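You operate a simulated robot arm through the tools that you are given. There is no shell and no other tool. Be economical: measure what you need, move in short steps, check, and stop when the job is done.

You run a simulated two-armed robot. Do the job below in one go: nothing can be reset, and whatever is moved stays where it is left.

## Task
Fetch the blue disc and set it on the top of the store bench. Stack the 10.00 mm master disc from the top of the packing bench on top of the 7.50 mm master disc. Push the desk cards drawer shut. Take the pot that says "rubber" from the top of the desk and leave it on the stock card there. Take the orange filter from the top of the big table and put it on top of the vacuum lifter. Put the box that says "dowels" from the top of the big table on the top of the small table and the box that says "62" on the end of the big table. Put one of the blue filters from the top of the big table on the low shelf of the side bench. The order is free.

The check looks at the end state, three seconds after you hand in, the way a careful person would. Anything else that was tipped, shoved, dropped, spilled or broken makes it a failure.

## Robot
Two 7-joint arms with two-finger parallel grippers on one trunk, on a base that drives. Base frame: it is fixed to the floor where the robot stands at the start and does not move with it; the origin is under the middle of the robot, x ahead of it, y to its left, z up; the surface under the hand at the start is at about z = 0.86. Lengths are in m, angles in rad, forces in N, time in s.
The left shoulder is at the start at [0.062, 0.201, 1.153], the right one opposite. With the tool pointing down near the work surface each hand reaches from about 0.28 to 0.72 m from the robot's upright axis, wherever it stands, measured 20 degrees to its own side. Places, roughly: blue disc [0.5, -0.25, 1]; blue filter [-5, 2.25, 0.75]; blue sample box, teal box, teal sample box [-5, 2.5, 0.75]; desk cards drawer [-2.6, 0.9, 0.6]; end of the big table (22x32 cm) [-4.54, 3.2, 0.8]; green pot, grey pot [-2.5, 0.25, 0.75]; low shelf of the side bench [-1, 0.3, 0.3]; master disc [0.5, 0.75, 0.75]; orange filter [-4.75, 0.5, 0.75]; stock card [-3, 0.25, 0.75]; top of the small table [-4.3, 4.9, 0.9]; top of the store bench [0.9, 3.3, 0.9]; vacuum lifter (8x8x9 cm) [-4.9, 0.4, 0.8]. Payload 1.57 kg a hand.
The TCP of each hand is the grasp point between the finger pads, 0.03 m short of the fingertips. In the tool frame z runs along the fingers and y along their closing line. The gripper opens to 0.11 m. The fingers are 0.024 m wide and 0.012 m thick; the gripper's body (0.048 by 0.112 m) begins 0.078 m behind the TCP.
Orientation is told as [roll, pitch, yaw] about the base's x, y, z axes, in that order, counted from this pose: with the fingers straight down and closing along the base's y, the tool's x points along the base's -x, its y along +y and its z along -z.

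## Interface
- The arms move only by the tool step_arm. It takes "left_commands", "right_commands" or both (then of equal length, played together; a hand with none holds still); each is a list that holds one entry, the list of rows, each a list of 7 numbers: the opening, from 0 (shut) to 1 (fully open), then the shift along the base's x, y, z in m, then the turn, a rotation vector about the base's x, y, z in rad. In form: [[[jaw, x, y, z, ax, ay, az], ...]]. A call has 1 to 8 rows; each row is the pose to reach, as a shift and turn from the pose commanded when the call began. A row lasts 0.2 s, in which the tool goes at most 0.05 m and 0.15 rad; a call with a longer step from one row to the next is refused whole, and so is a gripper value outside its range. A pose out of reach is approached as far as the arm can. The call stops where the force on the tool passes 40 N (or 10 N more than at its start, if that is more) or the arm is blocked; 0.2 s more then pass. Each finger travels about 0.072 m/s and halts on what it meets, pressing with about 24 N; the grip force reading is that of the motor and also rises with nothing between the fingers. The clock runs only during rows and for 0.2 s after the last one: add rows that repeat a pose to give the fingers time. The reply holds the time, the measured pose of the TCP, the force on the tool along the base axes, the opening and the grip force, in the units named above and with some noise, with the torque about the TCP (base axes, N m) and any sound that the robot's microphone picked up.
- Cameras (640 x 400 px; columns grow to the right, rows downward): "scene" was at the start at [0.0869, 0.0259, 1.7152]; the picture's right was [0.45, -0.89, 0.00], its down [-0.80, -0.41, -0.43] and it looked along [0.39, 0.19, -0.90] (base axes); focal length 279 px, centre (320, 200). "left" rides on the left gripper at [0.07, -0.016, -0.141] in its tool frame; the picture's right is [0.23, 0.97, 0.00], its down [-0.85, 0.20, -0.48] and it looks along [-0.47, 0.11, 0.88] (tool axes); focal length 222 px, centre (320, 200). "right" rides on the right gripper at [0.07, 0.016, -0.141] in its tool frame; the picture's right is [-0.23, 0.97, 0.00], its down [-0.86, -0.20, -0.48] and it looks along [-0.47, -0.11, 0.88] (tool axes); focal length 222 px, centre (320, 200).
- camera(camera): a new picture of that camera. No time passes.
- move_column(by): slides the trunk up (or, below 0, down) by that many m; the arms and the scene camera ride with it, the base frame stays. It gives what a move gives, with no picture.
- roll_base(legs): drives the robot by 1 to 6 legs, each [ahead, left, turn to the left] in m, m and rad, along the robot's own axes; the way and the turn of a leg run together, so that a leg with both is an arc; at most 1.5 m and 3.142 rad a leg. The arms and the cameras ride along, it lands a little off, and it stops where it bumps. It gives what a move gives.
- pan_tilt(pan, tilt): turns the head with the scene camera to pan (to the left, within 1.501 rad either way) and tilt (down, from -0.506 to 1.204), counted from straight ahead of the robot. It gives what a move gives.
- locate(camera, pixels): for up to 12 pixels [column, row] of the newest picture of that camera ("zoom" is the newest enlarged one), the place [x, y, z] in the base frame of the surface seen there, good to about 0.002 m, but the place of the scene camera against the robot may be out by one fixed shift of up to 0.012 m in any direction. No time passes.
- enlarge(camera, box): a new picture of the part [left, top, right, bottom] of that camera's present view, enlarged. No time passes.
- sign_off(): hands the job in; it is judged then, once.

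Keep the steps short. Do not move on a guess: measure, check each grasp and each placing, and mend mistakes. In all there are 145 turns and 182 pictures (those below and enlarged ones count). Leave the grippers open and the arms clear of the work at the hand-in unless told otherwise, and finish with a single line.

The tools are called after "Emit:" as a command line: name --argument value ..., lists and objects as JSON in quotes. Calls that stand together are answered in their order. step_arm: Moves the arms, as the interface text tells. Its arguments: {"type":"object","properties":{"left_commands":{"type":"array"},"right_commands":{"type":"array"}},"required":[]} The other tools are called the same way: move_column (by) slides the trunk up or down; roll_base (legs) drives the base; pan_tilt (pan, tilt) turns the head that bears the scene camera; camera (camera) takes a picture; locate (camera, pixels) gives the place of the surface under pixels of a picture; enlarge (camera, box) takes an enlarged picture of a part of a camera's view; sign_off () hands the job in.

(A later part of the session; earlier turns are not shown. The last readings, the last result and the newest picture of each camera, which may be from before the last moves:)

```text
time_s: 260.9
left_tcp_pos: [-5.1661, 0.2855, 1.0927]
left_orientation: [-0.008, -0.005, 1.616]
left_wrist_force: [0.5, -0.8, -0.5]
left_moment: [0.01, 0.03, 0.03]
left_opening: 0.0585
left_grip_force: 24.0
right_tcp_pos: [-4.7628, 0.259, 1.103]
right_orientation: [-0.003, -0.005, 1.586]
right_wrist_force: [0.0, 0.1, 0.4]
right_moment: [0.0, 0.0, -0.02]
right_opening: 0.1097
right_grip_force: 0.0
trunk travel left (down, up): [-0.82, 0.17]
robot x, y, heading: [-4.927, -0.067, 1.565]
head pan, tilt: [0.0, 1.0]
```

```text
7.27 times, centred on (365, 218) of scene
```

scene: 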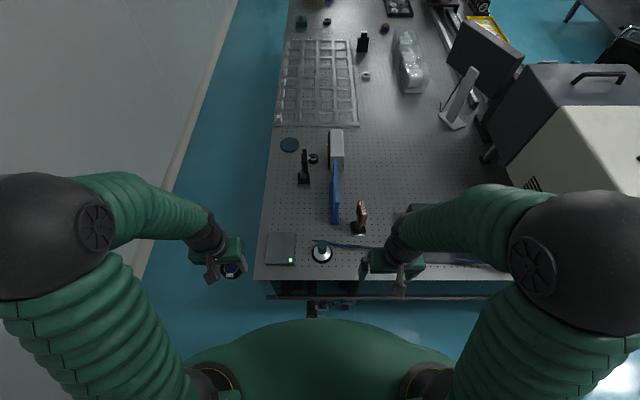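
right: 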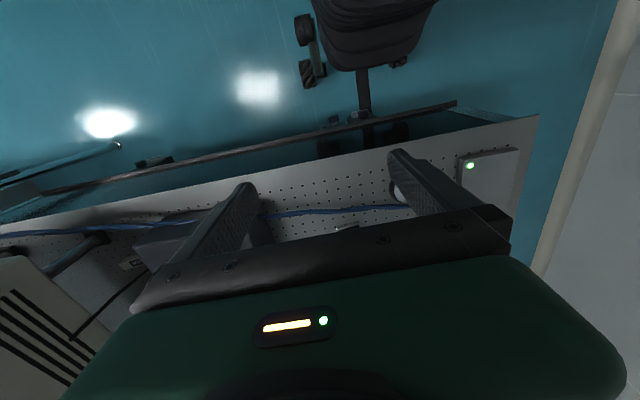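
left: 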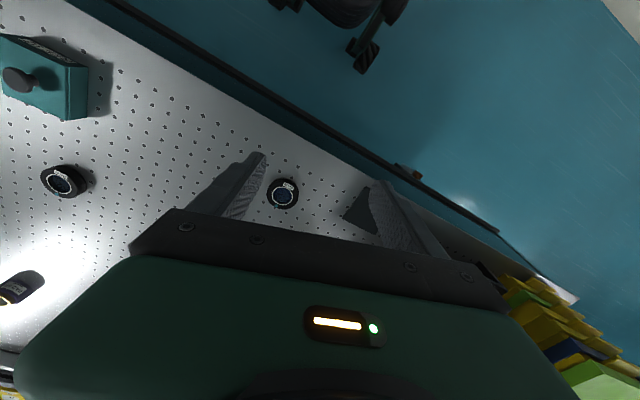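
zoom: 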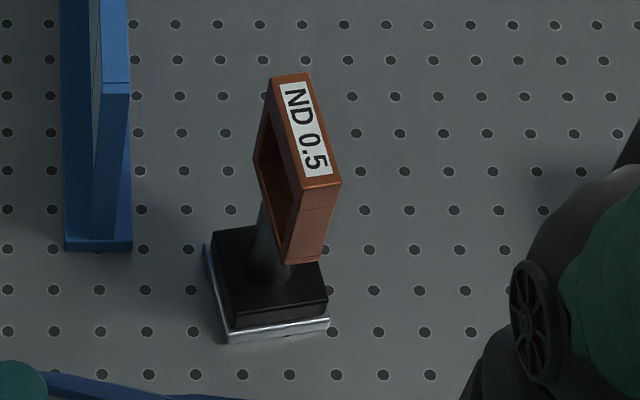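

The orange frame's top is at 0.9725 and its centre at about (-4.791, 0.5305), yaw +0.15. It is 18 mm thick and about 56 mm wide along y. I'll turn the right hand to close along y and go above it.

Emit:
step_arm --right_commands '[[[1, 0, 0.03, 0, 0, 0, -0.147], [1, 0, 0.06, 0, 0, 0, -0.294], [1, 0, 0.09, 0, 0, 0, -0.441], [1, 0, 0.12, 0, 0, 0, -0.588], [1, 0, 0.15, 0, 0, 0, -0.735], [1, 0, 0.18, 0, 0, 0, -0.882], [1, -0.01, 0.21, 0, 0, 0, -1.029], [1, -0.02, 0.235, 0, 0, 0, -1.176]]]'

Emit:
step_arm --right_commands '[[[1, -0.004, 0.02, 0, 0, 0, -0.13], [1, -0.008, 0.0365, 0, 0, 0, -0.26], [1, -0.008, 0.0365, 0, 0, 0, -0.26]]]'

Emit:
camera --camera "right"

Emit:
enlarge --camera "scene" --box '[295, 150, 425, 260]'

```text
time_s: 262.7
left_tcp_pos: [-5.1658, 0.286, 1.0935]
left_orientation: [-0.007, -0.003, 1.619]
left_wrist_force: [0.5, -0.6, -0.8]
left_moment: [0.0, 0.0, -0.01]
left_opening: 0.0586
left_grip_force: 23.8
right_tcp_pos: [-4.7839, 0.4971, 1.1014]
right_orientation: [-0.005, -0.007, 0.406]
right_wrist_force: [0.9, -0.1, 0.0]
right_moment: [-0.04, 0.0, 0.0]
right_opening: 0.11
right_grip_force: 0.1
trunk travel left (down, up): [-0.82, 0.17]
robot x, y, heading: [-4.9236, -0.0665, 1.572]
head pan, tilt: [0.0, 1.0]
```

```text
time_s: 263.5
left_tcp_pos: [-5.1663, 0.2843, 1.0934]
left_orientation: [-0.008, -0.003, 1.619]
left_wrist_force: [-1.2, -0.5, -0.9]
left_moment: [-0.02, 0.03, -0.01]
left_opening: 0.0585
left_grip_force: 23.4
right_tcp_pos: [-4.7917, 0.5333, 1.1031]
right_orientation: [-0.003, -0.007, 0.148]
right_wrist_force: [0.0, 0.3, -0.2]
right_moment: [-0.02, -0.03, 0.0]
right_opening: 0.11
right_grip_force: 0.1
trunk travel left (down, up): [-0.82, 0.17]
robot x, y, heading: [-4.9238, -0.0674, 1.568]
head pan, tilt: [0.0, 1.0]
```

```text
70 pictures are left
```

right: 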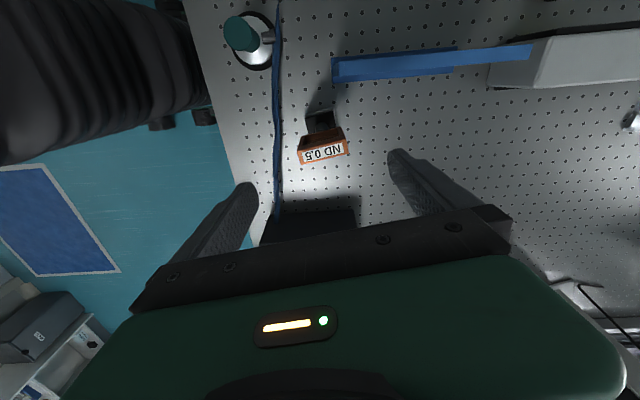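

```text
3.64 times, centred on (360, 205) of scene
```

zoom: 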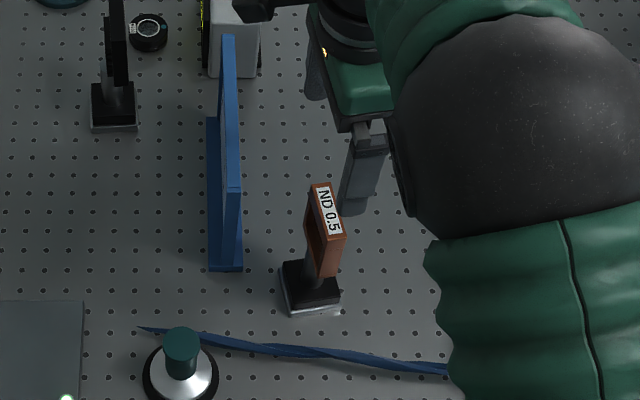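

Measure frame and handle with the right hand camera.

Emit:
enlarge --camera "right" --box '[210, 0, 370, 180]'

Emit:
locate --camera "right" --pixels '[[301, 153], [347, 143], [303, 162], [347, 153], [325, 152], [240, 34], [228, 33], [254, 35], [241, 20], [242, 47], [322, 122]]'

```text
2.22 times, centred on (290, 90) of right
```

zoom: 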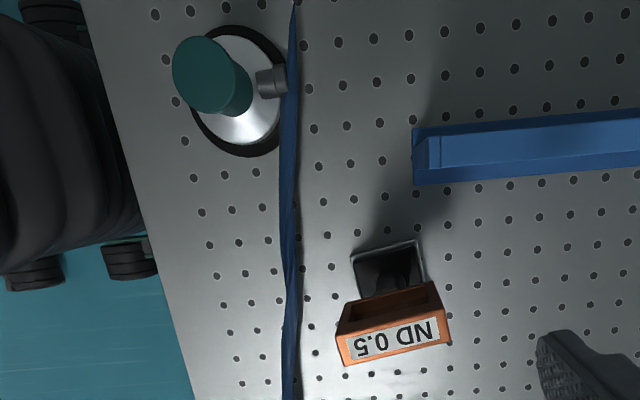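

```text
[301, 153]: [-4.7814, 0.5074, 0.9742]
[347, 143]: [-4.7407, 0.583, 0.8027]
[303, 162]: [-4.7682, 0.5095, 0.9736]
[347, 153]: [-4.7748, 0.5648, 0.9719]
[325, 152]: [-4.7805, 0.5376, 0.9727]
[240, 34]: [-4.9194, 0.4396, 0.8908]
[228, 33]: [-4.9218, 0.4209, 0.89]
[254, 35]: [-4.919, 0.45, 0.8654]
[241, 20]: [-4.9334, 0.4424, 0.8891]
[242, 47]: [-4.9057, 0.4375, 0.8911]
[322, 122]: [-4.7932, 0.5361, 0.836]
```

Hand camera: frame centre (-4.780, 0.5365), top 0.973; handle centre (-4.9195, 0.4375), top 0.8905. Descend on the frame and grip its edges.

Emit:
step_arm --right_commands '[[[1, 0.0117, 0.003, 0, 0, 0, 0], [1, 0.0117, 0.003, -0.04, 0, 0, 0], [1, 0.0117, 0.003, -0.08, 0, 0, 0], [1, 0.0117, 0.003, -0.12, 0, 0, 0], [1, 0.0117, 0.003, -0.15, 0, 0, 0], [1, 0.0117, 0.003, -0.158, 0, 0, 0], [1, 0.0117, 0.003, -0.158, 0, 0, 0]]]'

Emit:
enlarge --camera "right" --box '[220, 90, 420, 250]'

```text
time_s: 265.1
left_tcp_pos: [-5.1646, 0.2848, 1.0944]
left_orientation: [-0.005, -0.003, 1.617]
left_wrist_force: [-0.2, 0.3, -0.6]
left_moment: [0.03, -0.01, -0.02]
left_opening: 0.0586
left_grip_force: 24.3
right_tcp_pos: [-4.7772, 0.5337, 0.9438]
right_orientation: [-0.004, -0.007, 0.151]
right_wrist_force: [-1.2, -0.1, -0.6]
right_moment: [-0.02, -0.03, -0.03]
right_opening: 0.11
right_grip_force: 0.0
trunk travel left (down, up): [-0.82, 0.17]
robot x, y, heading: [-4.9286, -0.0666, 1.568]
head pan, tilt: [0.0, 1.0]
```

```text
2.50 times, centred on (320, 170) of right
```

zoom: 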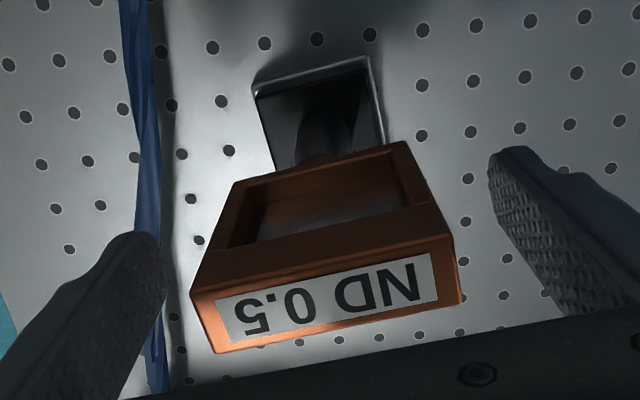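

Well straddled. Close and lift slightly.

Emit:
step_arm --right_commands '[[[0.3, -0.002, 0.002, 0, 0, 0, 0], [0.3, -0.002, 0.002, 0, 0, 0, 0], [0.3, -0.002, 0.002, 0, 0, 0, 0], [0.3, -0.002, 0.002, 0, 0, 0, 0], [0.3, -0.002, 0.002, 0.003, 0, 0, 0], [0.3, -0.002, 0.002, 0.008, 0, 0, 0], [0.3, -0.002, 0.002, 0.015, 0, 0, 0]]]'

Emit:
enlarge --camera "right" --box '[220, 90, 420, 250]'

```text
time_s: 266.7
left_tcp_pos: [-5.1629, 0.2856, 1.0927]
left_orientation: [-0.006, -0.003, 1.619]
left_wrist_force: [0.4, 1.3, -1.6]
left_moment: [-0.05, -0.01, -0.03]
left_opening: 0.0585
left_grip_force: 24.1
right_tcp_pos: [-4.7784, 0.5369, 0.9585]
right_orientation: [-0.004, -0.007, 0.148]
right_wrist_force: [-0.4, -1.0, -4.8]
right_moment: [0.05, -0.02, 0.04]
right_opening: 0.0642
right_grip_force: 24.0
trunk travel left (down, up): [-0.82, 0.17]
robot x, y, heading: [-4.9277, -0.0652, 1.566]
head pan, tilt: [0.0, 1.0]
```

```text
2.50 times, centred on (320, 170) of right
```

zoom: 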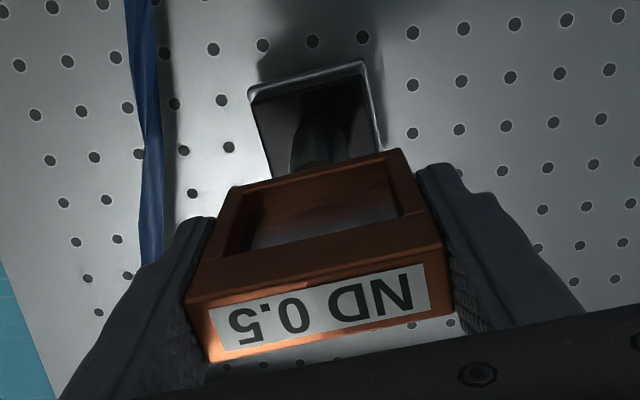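

Lifted cleanly. I'll raise it to bottom z≈0.93, then move over the lifter handle.

Emit:
step_arm --right_commands '[[[0.3, 0, 0, 0.025, 0, 0, 0], [0.3, 0, 0, 0.055, 0, 0, 0], [0.3, 0, 0, 0.085, 0, 0, 0], [0.3, 0, 0, 0.115, 0, 0, 0], [0.3, -0.025, -0.017, 0.12, 0, 0, 0], [0.3, -0.05, -0.034, 0.12, 0, 0, 0], [0.3, -0.075, -0.052, 0.12, 0, 0, 0], [0.3, -0.1, -0.07, 0.12, 0, 0, 0]]]'

Emit:
step_arm --right_commands '[[[0.3, -0.02, -0.014, 0, 0, 0, 0], [0.3, -0.037, -0.026, 0, 0, 0, 0], [0.3, -0.041, -0.0295, 0, 0, 0, 0], [0.3, -0.041, -0.0295, 0, 0, 0, 0]]]'

Emit:
camera --camera "right"

Emit:
enlarge --camera "scene" --box '[280, 170, 380, 275]'

```text
time_s: 268.5
left_tcp_pos: [-5.1664, 0.2858, 1.0932]
left_orientation: [-0.008, -0.002, 1.62]
left_wrist_force: [-0.5, 0.4, 0.3]
left_moment: [0.03, -0.01, 0.0]
left_opening: 0.0584
left_grip_force: 24.0
right_tcp_pos: [-4.8803, 0.467, 1.0798]
right_orientation: [-0.003, -0.007, 0.151]
right_wrist_force: [-0.5, 0.6, -4.9]
right_moment: [0.05, -0.01, -0.03]
right_opening: 0.0642
right_grip_force: 23.8
trunk travel left (down, up): [-0.82, 0.17]
robot x, y, heading: [-4.9286, -0.0659, 1.569]
head pan, tilt: [0.0, 1.0]
```

```text
time_s: 269.5
left_tcp_pos: [-5.1645, 0.2854, 1.0911]
left_orientation: [-0.007, -0.005, 1.619]
left_wrist_force: [-0.5, 0.5, 0.5]
left_moment: [-0.03, 0.0, 0.02]
left_opening: 0.0586
left_grip_force: 24.1
right_tcp_pos: [-4.8978, 0.4457, 1.0749]
right_orientation: [-0.007, -0.011, 0.105]
right_wrist_force: [0.1, 0.4, -5.2]
right_moment: [0.01, 0.02, 0.01]
right_opening: 0.0639
right_grip_force: 24.0
trunk travel left (down, up): [-0.82, 0.17]
robot x, y, heading: [-4.9242, -0.0655, 1.571]
head pan, tilt: [0.0, 1.0]
```

```text
65 pictures are left
```

right: 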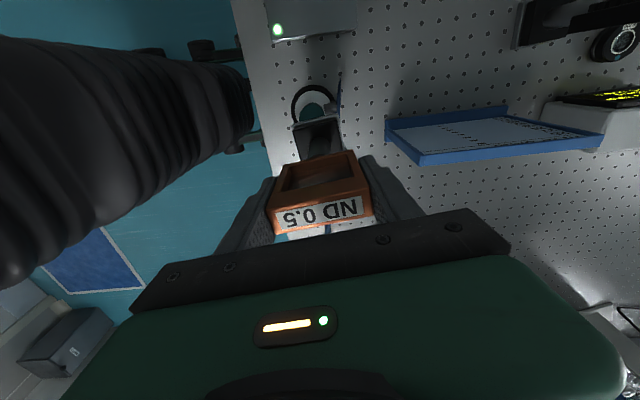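

```text
3.81 times, centred on (330, 222) of scene
```

zoom: 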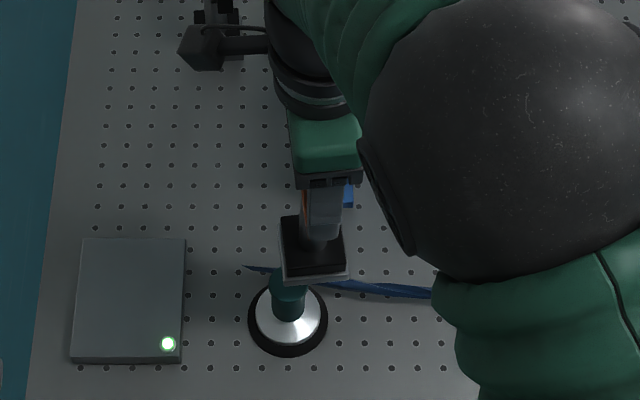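

The arm seems to hit a joint limit, 2 cm short. I'll shift the base 0.12 m to its left so the right arm is comfortable.

Emit:
roll_base --legs '[[0, 0.12, 0]]'

Emit:
step_arm --right_commands '[[[0.3, 0.0, 0, 0, 0, 0, 0], [0.3, 0.0, 0, 0, 0, 0, 0]]]'

```text
time_s: 270.8
left_tcp_pos: [-5.2556, 0.2865, 1.0997]
left_orientation: [0.02, -0.006, 1.613]
left_wrist_force: [-0.5, 0.8, -0.4]
left_moment: [-0.02, -0.04, -0.02]
left_opening: 0.0582
left_grip_force: 24.0
right_tcp_pos: [-4.9948, 0.4448, 1.082]
right_orientation: [0.005, 0.025, 0.109]
right_wrist_force: [1.3, 0.7, -3.8]
right_moment: [-0.03, 0.05, -0.01]
right_opening: 0.0639
right_grip_force: 23.7
trunk travel left (down, up): [-0.82, 0.17]
robot x, y, heading: [-5.0501, -0.0616, 1.569]
head pan, tilt: [0.0, 1.0]
```

```text
time_s: 271.4
left_tcp_pos: [-5.2852, 0.2849, 1.0938]
left_orientation: [-0.01, -0.007, 1.612]
left_wrist_force: [0.7, 0.0, -1.0]
left_moment: [0.0, 0.0, -0.06]
left_opening: 0.0584
left_grip_force: 24.2
right_tcp_pos: [-5.0242, 0.4452, 1.0822]
right_orientation: [0.0, -0.007, 0.11]
right_wrist_force: [-1.1, 0.5, -4.2]
right_moment: [0.0, -0.03, -0.01]
right_opening: 0.0639
right_grip_force: 24.4
trunk travel left (down, up): [-0.82, 0.17]
robot x, y, heading: [-5.0451, -0.0628, 1.565]
head pan, tilt: [0.0, 1.0]
```

Emit:
step_arm --right_commands '[[[0.3, 0.025, 0, 0, 0, 0, 0], [0.3, 0.05, 0, 0, 0, 0, 0], [0.3, 0.075, 0, 0, 0, 0, 0], [0.3, 0.1, 0, 0, 0, 0, 0], [0.3, 0.115, 0, 0, 0, 0, 0], [0.3, 0.12, 0, 0, 0, 0, 0], [0.3, 0.12, 0, 0, 0, 0, 0]]]'

Emit:
camera --camera "right"

Emit:
enlarge --camera "scene" --box '[300, 180, 400, 275]'

```text
time_s: 273.0
left_tcp_pos: [-5.2926, 0.2845, 1.0905]
left_orientation: [-0.013, -0.004, 1.617]
left_wrist_force: [-1.2, -0.7, 0.2]
left_moment: [0.02, -0.08, -0.01]
left_opening: 0.0586
left_grip_force: 24.0
right_tcp_pos: [-4.9145, 0.4456, 1.0858]
right_orientation: [0.001, -0.007, 0.113]
right_wrist_force: [-1.6, 0.6, -4.5]
right_moment: [-0.03, -0.07, 0.02]
right_opening: 0.0639
right_grip_force: 24.1
trunk travel left (down, up): [-0.82, 0.17]
robot x, y, heading: [-5.0466, -0.0633, 1.568]
head pan, tilt: [0.0, 1.0]
```

```text
63 pictures are left
```

right: 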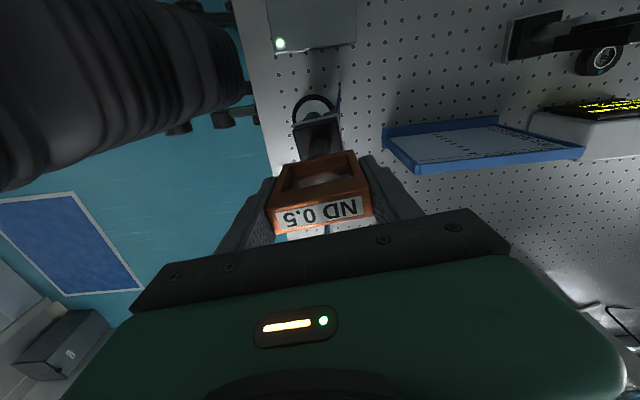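

```text
4.21 times, centred on (350, 228) of scene
```

zoom: 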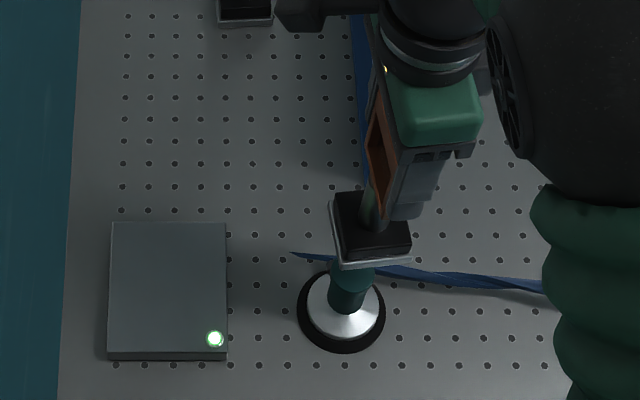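

Adjust (-0.005, -0.008) and lower to 1 cm above the handle.

Emit:
step_arm --right_commands '[[[0.3, -0.005, -0.008, -0.01, 0, 0, 0], [0.3, -0.005, -0.008, -0.025, 0, 0, 0], [0.3, -0.005, -0.008, -0.038, 0, 0, 0], [0.3, -0.005, -0.008, -0.041, 0, 0, 0], [0.3, -0.005, -0.008, -0.041, 0, 0, 0]]]'

Emit:
enlarge --camera "right" --box '[250, 70, 410, 190]'

Emit:
enlarge --camera "scene" --box '[335, 205, 400, 270]'

```text
time_s: 274.2
left_tcp_pos: [-5.2783, 0.2847, 1.0938]
left_orientation: [-0.004, -0.006, 1.611]
left_wrist_force: [0.0, 0.0, 0.4]
left_moment: [0.0, -0.01, 0.01]
left_opening: 0.0585
left_grip_force: 23.7
right_tcp_pos: [-4.904, 0.4355, 1.043]
right_orientation: [0.005, 0.001, 0.11]
right_wrist_force: [0.3, 0.1, -5.1]
right_moment: [-0.02, -0.01, -0.01]
right_opening: 0.0638
right_grip_force: 24.5
trunk travel left (down, up): [-0.82, 0.17]
robot x, y, heading: [-5.0473, -0.0611, 1.568]
head pan, tilt: [0.0, 1.0]
```

```text
3.33 times, centred on (330, 130) of right
```

zoom: 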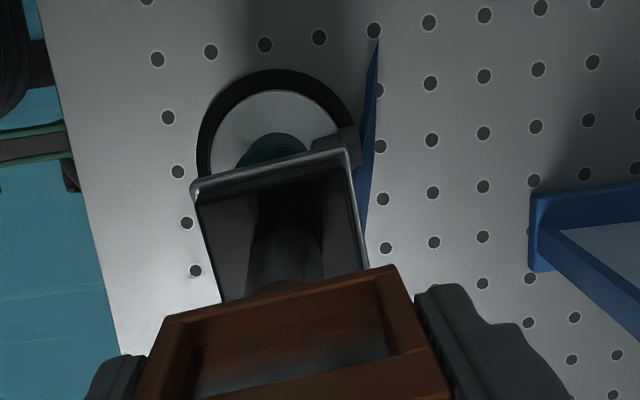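

```text
6.15 times, centred on (368, 238) of scene
```

zoom: 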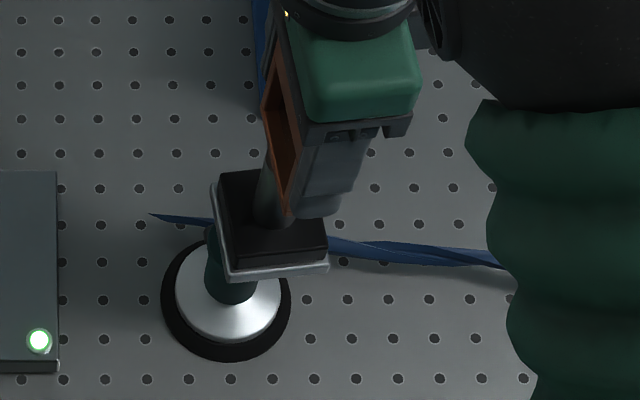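

TCP reads (-4.904, 0.4355), so I still need -0.0155 in x and +0.002 in y. Adjust at this height and re-check.

Emit:
step_arm --right_commands '[[[0.3, -0.008, 0.001, 0, 0, 0, 0], [0.3, -0.0155, 0.002, 0, 0, 0, 0], [0.3, -0.0155, 0.002, 0, 0, 0, 0], [0.3, -0.0155, 0.002, 0, 0, 0, 0]]]'

Emit:
enlarge --camera "right" --box '[250, 70, 410, 190]'

Emit:
enlarge --camera "scene" --box '[335, 205, 400, 270]'

Emit:
locate --camera "zoom" --pixels '[[228, 265], [300, 255], [190, 300], [280, 300], [230, 350], [225, 300]]'

```text
time_s: 275.2
left_tcp_pos: [-5.2803, 0.2849, 1.0947]
left_orientation: [-0.003, -0.007, 1.611]
left_wrist_force: [-0.5, -0.9, -0.5]
left_moment: [0.04, 0.05, -0.02]
left_opening: 0.0584
left_grip_force: 23.4
right_tcp_pos: [-4.9194, 0.4396, 1.0414]
right_orientation: [0.004, 0.0, 0.11]
right_wrist_force: [0.1, 0.5, -4.9]
right_moment: [0.0, -0.01, 0.01]
right_opening: 0.064
right_grip_force: 23.9
trunk travel left (down, up): [-0.82, 0.17]
robot x, y, heading: [-5.0436, -0.0636, 1.566]
head pan, tilt: [0.0, 1.0]
```

```text
3.33 times, centred on (330, 130) of right
```

zoom: 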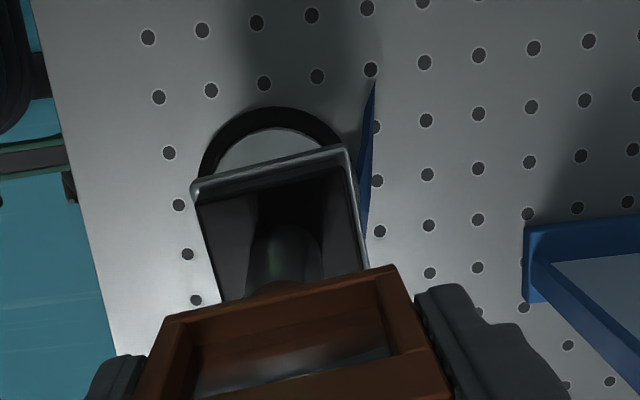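

```text
6.15 times, centred on (368, 238) of scene
```

zoom: 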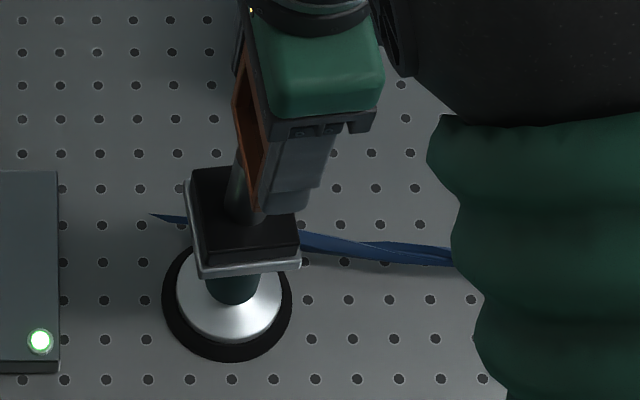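

```text
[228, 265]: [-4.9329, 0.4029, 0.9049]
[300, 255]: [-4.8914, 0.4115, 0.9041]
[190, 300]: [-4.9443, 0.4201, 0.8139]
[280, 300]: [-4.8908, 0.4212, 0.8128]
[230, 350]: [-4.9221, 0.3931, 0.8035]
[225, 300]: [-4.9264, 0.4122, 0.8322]
```

Centred to within a few mm. Nudge y by -0.003 and lower in small steps.

Emit:
step_arm --right_commands '[[[0.3, 0.001, -0.003, -0.002, 0, 0, 0], [0.3, 0.001, -0.003, -0.004, 0, 0, 0], [0.3, 0.001, -0.003, -0.006, 0, 0, 0], [0.3, 0.001, -0.003, -0.0075, 0, 0, 0], [0.3, 0.001, -0.003, -0.0075, 0, 0, 0]]]'

Emit:
step_arm --right_commands '[[[0.3, 0, 0, -0.001, 0, 0, 0], [0.3, 0, 0, -0.002, 0, 0, 0], [0.3, 0, 0, -0.002, 0, 0, 0]]]'

```text
time_s: 276.4
left_tcp_pos: [-5.2828, 0.2833, 1.0939]
left_orientation: [-0.006, -0.005, 1.614]
left_wrist_force: [0.1, 0.9, -0.3]
left_moment: [0.01, -0.01, -0.02]
left_opening: 0.0584
left_grip_force: 24.1
right_tcp_pos: [-4.9225, 0.4361, 1.0347]
right_orientation: [0.004, -0.002, 0.109]
right_wrist_force: [-1.2, -0.1, -4.5]
right_moment: [0.01, -0.04, 0.01]
right_opening: 0.0639
right_grip_force: 24.1
trunk travel left (down, up): [-0.82, 0.17]
robot x, y, heading: [-5.0426, -0.0629, 1.567]
head pan, tilt: [0.0, 1.0]
```

```text
time_s: 277.2
left_tcp_pos: [-5.2812, 0.2844, 1.0935]
left_orientation: [-0.008, -0.006, 1.612]
left_wrist_force: [-0.2, -0.1, -0.6]
left_moment: [0.02, 0.01, -0.01]
left_opening: 0.0584
left_grip_force: 24.4
right_tcp_pos: [-4.9212, 0.4352, 1.0336]
right_orientation: [0.003, -0.002, 0.109]
right_wrist_force: [-1.4, 0.4, -4.9]
right_moment: [-0.04, -0.03, -0.02]
right_opening: 0.0639
right_grip_force: 24.0
trunk travel left (down, up): [-0.82, 0.17]
robot x, y, heading: [-5.0467, -0.0656, 1.568]
head pan, tilt: [0.0, 1.0]
```

Not touching yet. I'll continue downward in 1 mm steps.

Emit:
step_arm --right_commands '[[[0.3, 0.001, 0.001, -0.001, 0, 0, 0], [0.3, 0.001, 0.001, -0.0015, 0, 0, 0], [0.3, 0.001, 0.001, -0.0015, 0, 0, 0]]]'

Emit:
step_arm --right_commands '[[[0.3, 0, 0, -0.0008, 0, 0, 0], [0.3, 0, 0, -0.0015, 0, 0, 0], [0.3, 0, 0, -0.0015, 0, 0, 0]]]'

Emit:
enlarge --camera "scene" --box '[335, 205, 400, 270]'

```text
time_s: 278.0
left_tcp_pos: [-5.2831, 0.2839, 1.0945]
left_orientation: [-0.007, -0.006, 1.613]
left_wrist_force: [1.0, 0.2, -0.6]
left_moment: [-0.03, -0.01, -0.02]
left_opening: 0.0584
left_grip_force: 23.8
right_tcp_pos: [-4.9211, 0.4346, 1.0311]
right_orientation: [0.004, -0.002, 0.111]
right_wrist_force: [-0.6, -0.9, -1.9]
right_moment: [-0.17, 0.05, -0.01]
right_opening: 0.0641
right_grip_force: 23.7
trunk travel left (down, up): [-0.82, 0.17]
robot x, y, heading: [-5.0448, -0.062, 1.566]
head pan, tilt: [0.0, 1.0]
```

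```text
time_s: 278.8
left_tcp_pos: [-5.2821, 0.283, 1.0948]
left_orientation: [-0.007, -0.007, 1.615]
left_wrist_force: [0.3, 0.4, -0.7]
left_moment: [-0.01, -0.02, -0.01]
left_opening: 0.0584
left_grip_force: 24.5
right_tcp_pos: [-4.9206, 0.4358, 1.0307]
right_orientation: [0.006, -0.002, 0.109]
right_wrist_force: [1.8, -1.3, 14.2]
right_moment: [-0.49, -0.41, 0.03]
right_opening: 0.0639
right_grip_force: 24.1
trunk travel left (down, up): [-0.82, 0.17]
robot x, y, heading: [-5.0482, -0.0633, 1.562]
head pan, tilt: [0.0, 1.0]
```

```text
6.15 times, centred on (368, 238) of scene
```

zoom: 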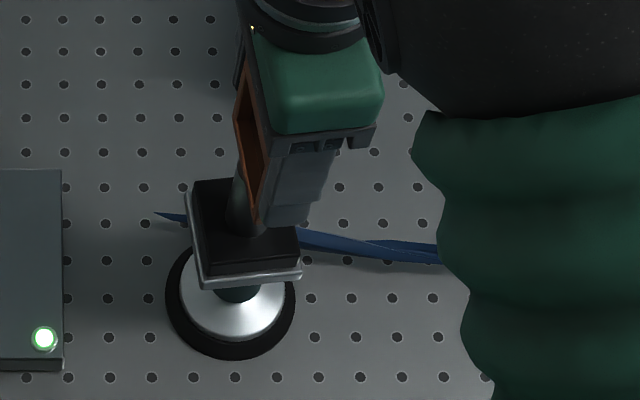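

Contact (about 19 N including weight). I'll ease up 1 mm, then open gently.

Emit:
step_arm --right_commands '[[[0.3, 0, 0, 0.0008, 0, 0, 0], [0.3, 0, 0, 0.0012, 0, 0, 0], [0.3, 0, 0, 0.0012, 0, 0, 0]]]'

Emit:
step_arm --right_commands '[[[0.6, 0, 0, 0, 0, 0, 0], [0.7, 0, 0, 0, 0, 0, 0], [0.8, 0, 0, 0, 0, 0, 0], [0.8, 0, 0, 0, 0, 0, 0]]]'

Emit:
enlarge --camera "right" --box '[220, 70, 420, 250]'

Emit:
enlarge --camera "scene" --box '[335, 205, 400, 270]'

```text
time_s: 279.6
left_tcp_pos: [-5.2833, 0.2838, 1.0935]
left_orientation: [-0.006, -0.006, 1.613]
left_wrist_force: [-0.4, -0.4, -0.4]
left_moment: [0.02, 0.0, 0.0]
left_opening: 0.0583
left_grip_force: 24.0
right_tcp_pos: [-4.9208, 0.4353, 1.0325]
right_orientation: [0.004, -0.002, 0.109]
right_wrist_force: [0.6, 0.8, 4.7]
right_moment: [-0.03, -0.25, -0.03]
right_opening: 0.0638
right_grip_force: 23.8
trunk travel left (down, up): [-0.82, 0.17]
robot x, y, heading: [-5.0424, -0.0656, 1.567]
head pan, tilt: [0.0, 1.0]
```

```text
time_s: 280.6
left_tcp_pos: [-5.2825, 0.285, 1.0923]
left_orientation: [-0.008, -0.006, 1.612]
left_wrist_force: [0.0, 0.3, -0.4]
left_moment: [0.0, -0.01, 0.01]
left_opening: 0.0583
left_grip_force: 24.1
right_tcp_pos: [-4.921, 0.4364, 1.0316]
right_orientation: [0.005, -0.001, 0.11]
right_wrist_force: [0.2, -0.4, 0.1]
right_moment: [0.01, -0.01, 0.0]
right_opening: 0.0878
right_grip_force: 0.0
trunk travel left (down, up): [-0.82, 0.17]
robot x, y, heading: [-5.0465, -0.0607, 1.569]
head pan, tilt: [0.0, 1.0]
```

```text
2.22 times, centred on (320, 160) of right
```

zoom: 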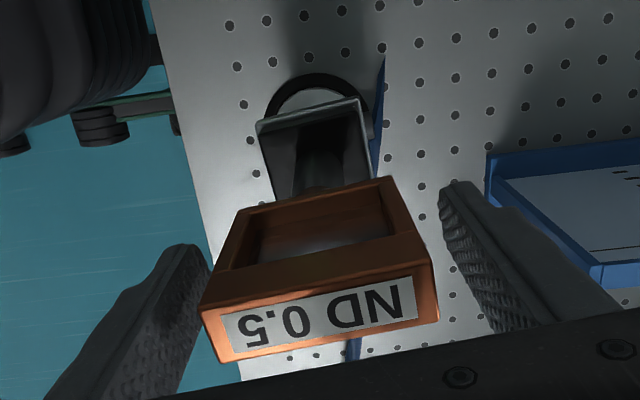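

```text
6.15 times, centred on (368, 238) of scene
```

zoom: 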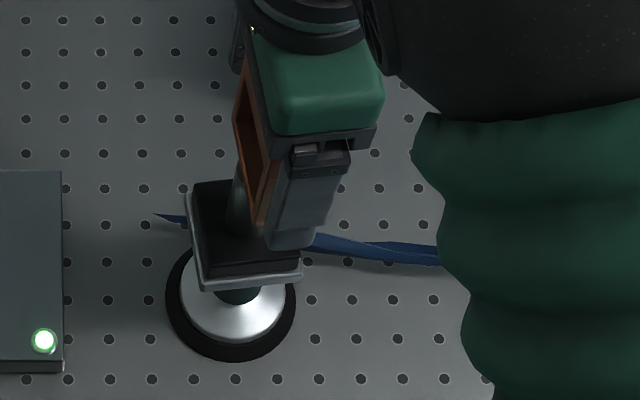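

It stands on its own. I'll open fully and rise straight up 15 cm.

Emit:
step_arm --right_commands '[[[1, 0, 0, 0, 0, 0, 0], [1, 0, 0, 0.01, 0, 0, 0], [1, 0, 0, 0.03, 0, 0, 0], [1, 0, 0, 0.06, 0, 0, 0], [1, 0, 0, 0.09, 0, 0, 0], [1, 0, 0, 0.12, 0, 0, 0], [1, 0, 0, 0.15, 0, 0, 0]]]'

Emit:
enlarge --camera "scene" --box '[320, 190, 410, 270]'

```text
time_s: 282.2
left_tcp_pos: [-5.2828, 0.2838, 1.0937]
left_orientation: [-0.007, -0.006, 1.615]
left_wrist_force: [-0.2, -0.7, -0.9]
left_moment: [0.0, -0.02, -0.03]
left_opening: 0.0582
left_grip_force: 24.5
right_tcp_pos: [-4.9191, 0.4343, 1.1825]
right_orientation: [0.002, 0.0, 0.11]
right_wrist_force: [0.2, -0.5, -0.5]
right_moment: [-0.01, -0.02, 0.03]
right_opening: 0.11
right_grip_force: 0.0
trunk travel left (down, up): [-0.82, 0.17]
robot x, y, heading: [-5.0461, -0.0641, 1.571]
head pan, tilt: [0.0, 1.0]
```

```text
5.00 times, centred on (365, 230) of scene
```

zoom: 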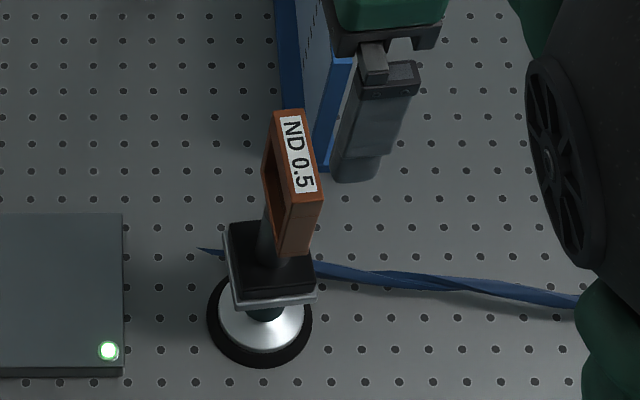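

Standing squarely on the lifter. I'll raise the trunk, back away, turn to face +x and look for the desk.

Emit:
move_column --by 0.1

Emit:
roll_base --legs '[[-0.5, 0, 0], [0, 0, -1.57]]'

Emit:
pan_tilt --pan 0.15 --tilt 0.45

Emit:
camera --camera "scene"

```text
time_s: 283.5
left_tcp_pos: [-5.283, 0.2847, 1.1939]
left_orientation: [-0.006, -0.004, 1.612]
left_wrist_force: [0.2, -0.3, -0.2]
left_moment: [0.0, 0.05, -0.02]
left_opening: 0.0583
left_grip_force: 23.9
right_tcp_pos: [-4.9187, 0.4357, 1.2814]
right_orientation: [0.003, -0.004, 0.11]
right_wrist_force: [0.1, 0.4, 0.6]
right_moment: [0.01, 0.04, -0.01]
right_opening: 0.1099
right_grip_force: 0.0
trunk travel left (down, up): [-0.92, 0.07]
robot x, y, heading: [-5.0463, -0.0681, 1.57]
head pan, tilt: [0.0, 1.0]
```

```text
time_s: 290.3
left_tcp_pos: [-4.6936, -0.3363, 1.1947]
left_orientation: [-0.007, -0.005, 0.015]
left_wrist_force: [-1.0, -0.1, -1.2]
left_moment: [-0.01, 0.03, 0.03]
left_opening: 0.0583
left_grip_force: 24.1
right_tcp_pos: [-4.5524, -0.7019, 1.2815]
right_orientation: [0.004, -0.004, -1.487]
right_wrist_force: [0.4, -0.1, 0.7]
right_moment: [0.02, 0.01, 0.01]
right_opening: 0.1102
right_grip_force: 0.1
trunk travel left (down, up): [-0.92, 0.07]
robot x, y, heading: [-5.0489, -0.5612, -0.029]
head pan, tilt: [0.0, 1.0]
```

```text
time_s: 291.3
left_tcp_pos: [-4.6956, -0.3348, 1.1941]
left_orientation: [-0.007, -0.005, 0.014]
left_wrist_force: [-0.4, 0.0, 0.5]
left_moment: [0.01, 0.02, -0.01]
left_opening: 0.0585
left_grip_force: 23.5
right_tcp_pos: [-4.5547, -0.7035, 1.2818]
right_orientation: [0.005, -0.001, -1.486]
right_wrist_force: [-0.4, 0.1, 0.3]
right_moment: [0.01, -0.01, -0.01]
right_opening: 0.1096
right_grip_force: 0.1
trunk travel left (down, up): [-0.92, 0.07]
robot x, y, heading: [-5.0492, -0.5625, -0.033]
head pan, tilt: [0.15, 0.45]
```

```text
53 pictures are left
```

scene: 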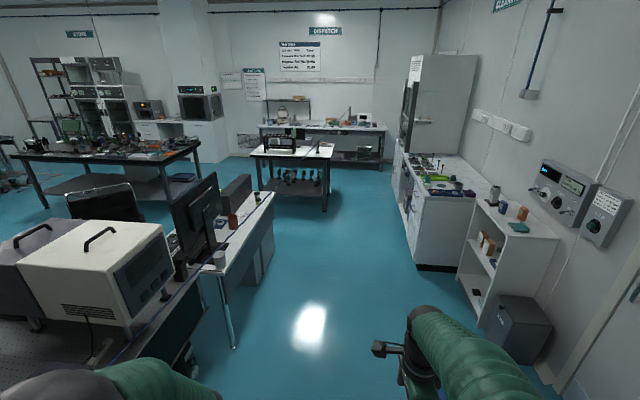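

Emit:
locate --camera "scene" --pixels '[[203, 272], [268, 203], [232, 222], [218, 258], [235, 345], [255, 155], [325, 160], [328, 210], [300, 186], [238, 255], [413, 260], [245, 210]]'

Emit:
enlarge --camera "scene" --box '[165, 120, 345, 300]'

```text
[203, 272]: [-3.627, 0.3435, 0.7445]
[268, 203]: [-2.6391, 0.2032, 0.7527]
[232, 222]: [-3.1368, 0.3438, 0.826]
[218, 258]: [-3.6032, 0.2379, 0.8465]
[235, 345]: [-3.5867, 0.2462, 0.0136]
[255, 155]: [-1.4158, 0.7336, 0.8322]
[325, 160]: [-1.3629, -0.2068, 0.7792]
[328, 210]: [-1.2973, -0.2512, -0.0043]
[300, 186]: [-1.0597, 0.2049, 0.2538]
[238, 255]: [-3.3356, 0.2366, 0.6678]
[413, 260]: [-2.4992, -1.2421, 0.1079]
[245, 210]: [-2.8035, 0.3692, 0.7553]
```

```text
2.22 times, centred on (255, 210) of scene
```

zoom: 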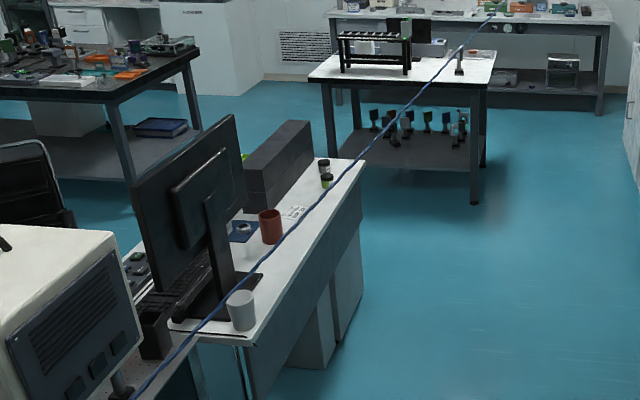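

There is a blue line crossing the view; check where it is, plus the pots and card.

Emit:
locate --camera "zoom" --pixels '[[382, 140], [220, 305], [325, 165], [326, 183], [241, 305], [270, 230], [240, 232], [294, 212], [365, 162], [447, 70], [400, 150], [470, 190]]'

Emit:
roll_base --legs '[[1.3, 0.0, 0.03], [0.9, 0.0, 0]]'

Emit:
pan_tilt --pan 0.9 --tilt 0.75

Emit:
camera --camera "scene"

```text
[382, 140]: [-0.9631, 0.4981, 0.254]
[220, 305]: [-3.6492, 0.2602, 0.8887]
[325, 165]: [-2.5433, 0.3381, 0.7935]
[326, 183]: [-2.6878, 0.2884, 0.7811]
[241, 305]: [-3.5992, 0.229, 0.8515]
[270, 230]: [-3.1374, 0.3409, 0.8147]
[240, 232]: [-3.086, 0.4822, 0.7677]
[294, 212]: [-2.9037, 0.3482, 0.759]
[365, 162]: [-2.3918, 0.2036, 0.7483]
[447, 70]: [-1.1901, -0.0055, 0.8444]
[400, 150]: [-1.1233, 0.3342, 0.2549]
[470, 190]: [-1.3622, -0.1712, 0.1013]
```

```text
time_s: 302.2
left_tcp_pos: [-2.4991, -0.3044, 1.1952]
left_orientation: [-0.007, -0.006, 0.074]
left_wrist_force: [-0.6, -0.2, -0.8]
left_moment: [-0.01, -0.01, 0.0]
left_opening: 0.0583
left_grip_force: 24.2
right_tcp_pos: [-2.3381, -0.6634, 1.2825]
right_orientation: [0.007, 0.0, -1.43]
right_wrist_force: [-0.1, -0.2, 0.1]
right_moment: [0.0, 0.03, 0.0]
right_opening: 0.1097
right_grip_force: 0.0
trunk travel left (down, up): [-0.92, 0.07]
robot x, y, heading: [-2.8372, -0.5518, 0.029]
head pan, tilt: [0.15, 0.45]
```

```text
time_s: 303.3
left_tcp_pos: [-2.4978, -0.3031, 1.1937]
left_orientation: [-0.008, -0.008, 0.075]
left_wrist_force: [0.4, 0.2, -0.7]
left_moment: [-0.03, -0.03, -0.01]
left_opening: 0.058
left_grip_force: 24.6
right_tcp_pos: [-2.336, -0.6624, 1.2819]
right_orientation: [0.004, -0.001, -1.43]
right_wrist_force: [0.6, -0.4, -0.1]
right_moment: [0.0, 0.0, -0.01]
right_opening: 0.11
right_grip_force: 0.1
trunk travel left (down, up): [-0.92, 0.07]
robot x, y, heading: [-2.8351, -0.5496, 0.03]
head pan, tilt: [0.901, 0.75]
```

```text
51 pictures are left
```

scene: 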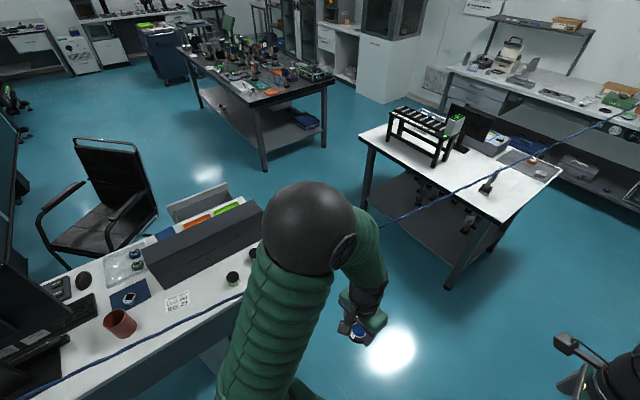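

The blue line crosses the room; I'll measure where it hangs.

Emit:
enlarge --camera "scene" --box '[60, 200, 260, 350]'

Emit:
locate --camera "scene" --pixels '[[178, 327], [100, 360], [445, 196], [455, 192], [482, 178], [575, 135], [605, 119], [410, 215], [390, 224]]'

Emit:
locate --camera "zoom" --pixels '[[555, 250], [600, 175], [370, 325], [195, 385], [225, 310], [480, 305], [380, 400], [205, 220], [240, 225], [400, 270], [490, 85], [500, 20]]'

```text
2.67 times, centred on (160, 275) of scene
```

zoom: 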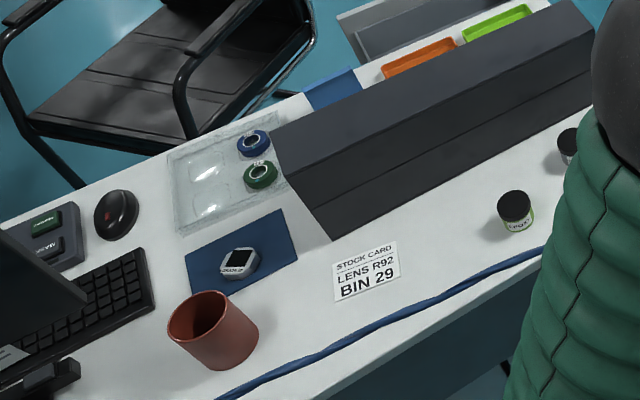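

```text
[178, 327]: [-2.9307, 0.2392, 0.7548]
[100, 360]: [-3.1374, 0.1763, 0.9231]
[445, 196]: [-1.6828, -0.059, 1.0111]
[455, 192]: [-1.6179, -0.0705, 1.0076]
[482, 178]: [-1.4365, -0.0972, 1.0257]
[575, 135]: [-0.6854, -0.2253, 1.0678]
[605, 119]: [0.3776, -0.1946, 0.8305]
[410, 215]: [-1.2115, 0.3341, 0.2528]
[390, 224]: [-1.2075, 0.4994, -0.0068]
```

```text
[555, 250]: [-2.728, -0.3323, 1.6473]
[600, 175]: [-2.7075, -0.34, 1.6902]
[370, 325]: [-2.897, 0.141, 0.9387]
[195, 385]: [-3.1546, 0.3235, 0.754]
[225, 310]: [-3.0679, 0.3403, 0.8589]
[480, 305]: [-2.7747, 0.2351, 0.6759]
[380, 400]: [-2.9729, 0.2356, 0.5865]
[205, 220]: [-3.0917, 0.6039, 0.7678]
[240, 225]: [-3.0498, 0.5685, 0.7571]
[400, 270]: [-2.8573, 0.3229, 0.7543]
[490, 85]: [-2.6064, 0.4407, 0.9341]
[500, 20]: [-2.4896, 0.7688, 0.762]
```

The hose of the lifter hangs across the room (at x≈-2.85: y≈0.13, z≈0.94). I'll work from the south side with my arms above it. Turn to face the desk.

Emit:
roll_base --legs '[[0, 0, 1.54], [0.2, 0.09, 0]]'

Emit:
pan_tilt --pan -0.15 --tilt 0.9

Emit:
camera --camera "scene"

```text
time_s: 308.8
left_tcp_pos: [-3.1742, -0.0201, 1.1975]
left_orientation: [-0.005, -0.012, 1.639]
left_wrist_force: [0.2, -0.4, 0.0]
left_moment: [0.03, 0.02, 0.0]
left_opening: 0.058
left_grip_force: 23.4
right_tcp_pos: [-2.8151, 0.1393, 1.2846]
right_orientation: [0.01, 0.0, 0.137]
right_wrist_force: [0.0, -0.3, 0.3]
right_moment: [0.03, 0.01, -0.03]
right_opening: 0.1102
right_grip_force: 0.1
trunk travel left (down, up): [-0.92, 0.07]
robot x, y, heading: [-2.9318, -0.3543, 1.597]
head pan, tilt: [0.901, 0.75]
```

```text
time_s: 310.1
left_tcp_pos: [-3.1794, -0.0164, 1.1946]
left_orientation: [-0.008, -0.006, 1.639]
left_wrist_force: [-0.5, 0.2, -0.1]
left_moment: [0.03, 0.01, 0.01]
left_opening: 0.0579
left_grip_force: 24.2
right_tcp_pos: [-2.8195, 0.1424, 1.2828]
right_orientation: [0.007, -0.003, 0.137]
right_wrist_force: [0.2, -0.2, -0.5]
right_moment: [-0.02, -0.02, 0.01]
right_opening: 0.11
right_grip_force: 0.1
trunk travel left (down, up): [-0.92, 0.07]
robot x, y, heading: [-2.9297, -0.3572, 1.597]
head pan, tilt: [-0.15, 0.901]
```

```text
49 pictures are left
```

scene: 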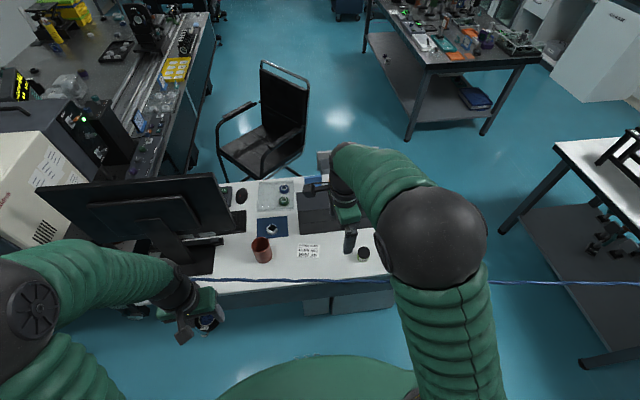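

Turn the right hand back to face forward and move it over the pots to read them.

Emit:
step_arm --right_commands '[[[1, 0.02, 0, 0, 0, 0, 0.145], [1, 0.04, 0, 0, 0, 0, 0.29], [1, 0.06, 0.01, 0, 0, 0, 0.435], [1, 0.08, 0.02, 0, 0, 0, 0.58], [1, 0.1, 0.03, 0, 0, 0, 0.725], [1, 0.12, 0.04, 0, 0, 0, 0.87], [1, 0.14, 0.05, 0, 0, 0, 1.015], [1, 0.16, 0.06, 0, 0, 0, 1.16]]]'

Emit:
step_arm --right_commands '[[[1, 0.01, 0.015, -0.03, 0, 0, 0.14], [1, 0.02, 0.03, -0.07, 0, 0, 0.28], [1, 0.025, 0.045, -0.11, 0, 0, 0.28], [1, 0.025, 0.06, -0.15, 0, 0, 0.28]]]'

Emit:
camera --camera "right"

```text
time_s: 311.9
left_tcp_pos: [-3.1767, -0.0172, 1.1946]
left_orientation: [-0.006, -0.007, 1.639]
left_wrist_force: [1.2, -0.1, -1.1]
left_moment: [0.0, -0.01, -0.01]
left_opening: 0.0579
left_grip_force: 24.4
right_tcp_pos: [-2.6566, 0.2033, 1.2834]
right_orientation: [0.008, 0.0, 1.3]
right_wrist_force: [0.7, 0.5, 0.5]
right_moment: [0.02, 0.06, 0.01]
right_opening: 0.1099
right_grip_force: 0.0
trunk travel left (down, up): [-0.92, 0.07]
robot x, y, heading: [-2.9314, -0.3588, 1.592]
head pan, tilt: [-0.15, 0.901]
```

```text
time_s: 312.9
left_tcp_pos: [-3.1773, -0.0159, 1.194]
left_orientation: [-0.005, -0.007, 1.638]
left_wrist_force: [-0.5, -0.4, -0.4]
left_moment: [-0.03, 0.02, -0.01]
left_opening: 0.0584
left_grip_force: 24.5
right_tcp_pos: [-2.6309, 0.2662, 1.1308]
right_orientation: [0.009, -0.002, 1.577]
right_wrist_force: [1.0, 0.4, -0.9]
right_moment: [-0.01, 0.01, -0.02]
right_opening: 0.1098
right_grip_force: 0.0
trunk travel left (down, up): [-0.92, 0.07]
robot x, y, heading: [-2.9338, -0.353, 1.589]
head pan, tilt: [-0.15, 0.901]
```

```text
48 pictures are left
```

right: 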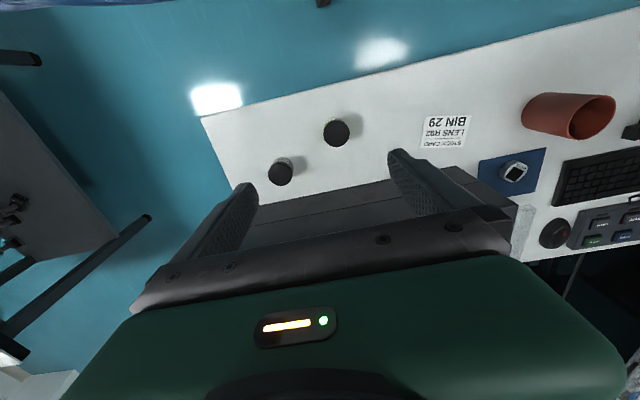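

Emit:
enlarge --camera "right" --box '[255, 105, 375, 195]'

Emit:
locate --camera "right" --pixels '[[337, 132], [324, 133], [349, 131], [280, 174], [268, 174], [292, 172], [445, 131], [424, 120], [468, 118], [422, 147], [464, 146], [300, 130]]'

Emit:
enlarge --camera "scene" --box '[350, 235, 380, 270]'

```text
4.44 times, centred on (315, 150) of right
```

zoom: 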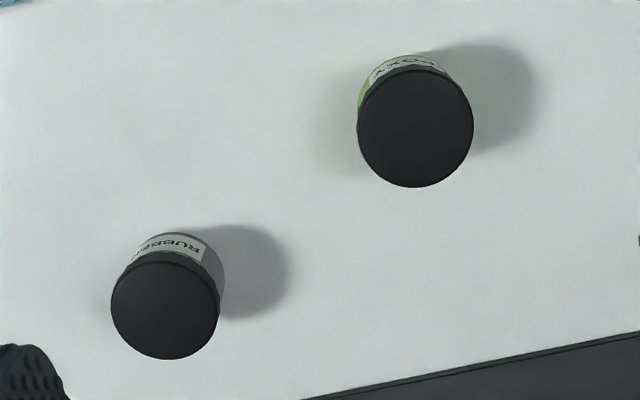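

```text
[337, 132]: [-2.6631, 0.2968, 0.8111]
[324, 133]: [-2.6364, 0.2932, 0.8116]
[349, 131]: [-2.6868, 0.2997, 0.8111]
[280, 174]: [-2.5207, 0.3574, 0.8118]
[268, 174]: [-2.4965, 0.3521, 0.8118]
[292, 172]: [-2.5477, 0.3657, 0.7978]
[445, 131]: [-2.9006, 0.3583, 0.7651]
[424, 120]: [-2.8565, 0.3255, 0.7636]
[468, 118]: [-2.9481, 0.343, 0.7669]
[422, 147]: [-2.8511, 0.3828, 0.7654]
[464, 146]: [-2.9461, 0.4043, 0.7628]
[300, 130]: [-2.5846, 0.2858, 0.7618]
```

```text
11.43 times, centred on (365, 252) of scene
```

zoom: 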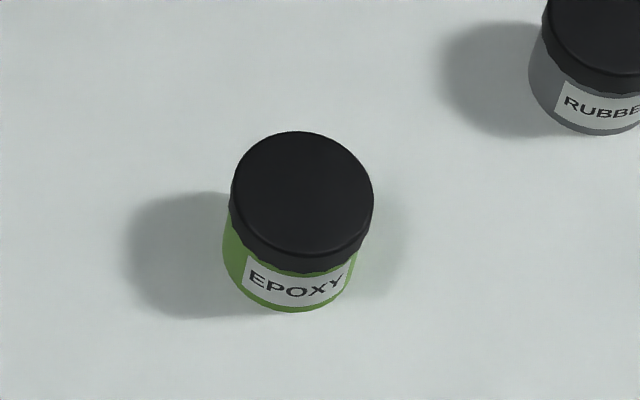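

The grey pot reads RUBBER, with its lid centre at (-2.5205, 0.358) and top at 0.812. The stock card's centre is (-2.90, 0.363). I'll move the base 0.12 m ahead and 0.1 m right.

Emit:
roll_base --legs '[[0.12, -0.1, -0.02]]'

Emit:
step_arm --right_commands '[[[1, 0, 0, 0, 0, 0, 0]]]'

```text
time_s: 314.3
left_tcp_pos: [-3.0905, 0.1051, 1.1923]
left_orientation: [-0.022, -0.008, 1.624]
left_wrist_force: [-1.3, 0.2, -0.4]
left_moment: [-0.01, -0.11, 0.02]
left_opening: 0.058
left_grip_force: 24.3
right_tcp_pos: [-2.5391, 0.3782, 1.1378]
right_orientation: [-0.008, -0.005, 1.56]
right_wrist_force: [-1.2, 0.3, -0.3]
right_moment: [-0.01, -0.12, 0.02]
right_opening: 0.11
right_grip_force: 0.0
trunk travel left (down, up): [-0.92, 0.07]
robot x, y, heading: [-2.8338, -0.233, 1.571]
head pan, tilt: [-0.15, 0.901]
```

```text
time_s: 314.7
left_tcp_pos: [-3.0563, 0.1083, 1.1976]
left_orientation: [0.008, -0.009, 1.623]
left_wrist_force: [0.6, 0.1, 0.1]
left_moment: [-0.03, 0.07, 0.01]
left_opening: 0.058
left_grip_force: 24.0
right_tcp_pos: [-2.5062, 0.3797, 1.1276]
right_orientation: [0.021, 0.001, 1.559]
right_wrist_force: [1.1, -0.1, 0.3]
right_moment: [0.0, 0.06, -0.01]
right_opening: 0.1101
right_grip_force: 0.1
trunk travel left (down, up): [-0.92, 0.07]
robot x, y, heading: [-2.8309, -0.2336, 1.573]
head pan, tilt: [-0.15, 0.901]
```

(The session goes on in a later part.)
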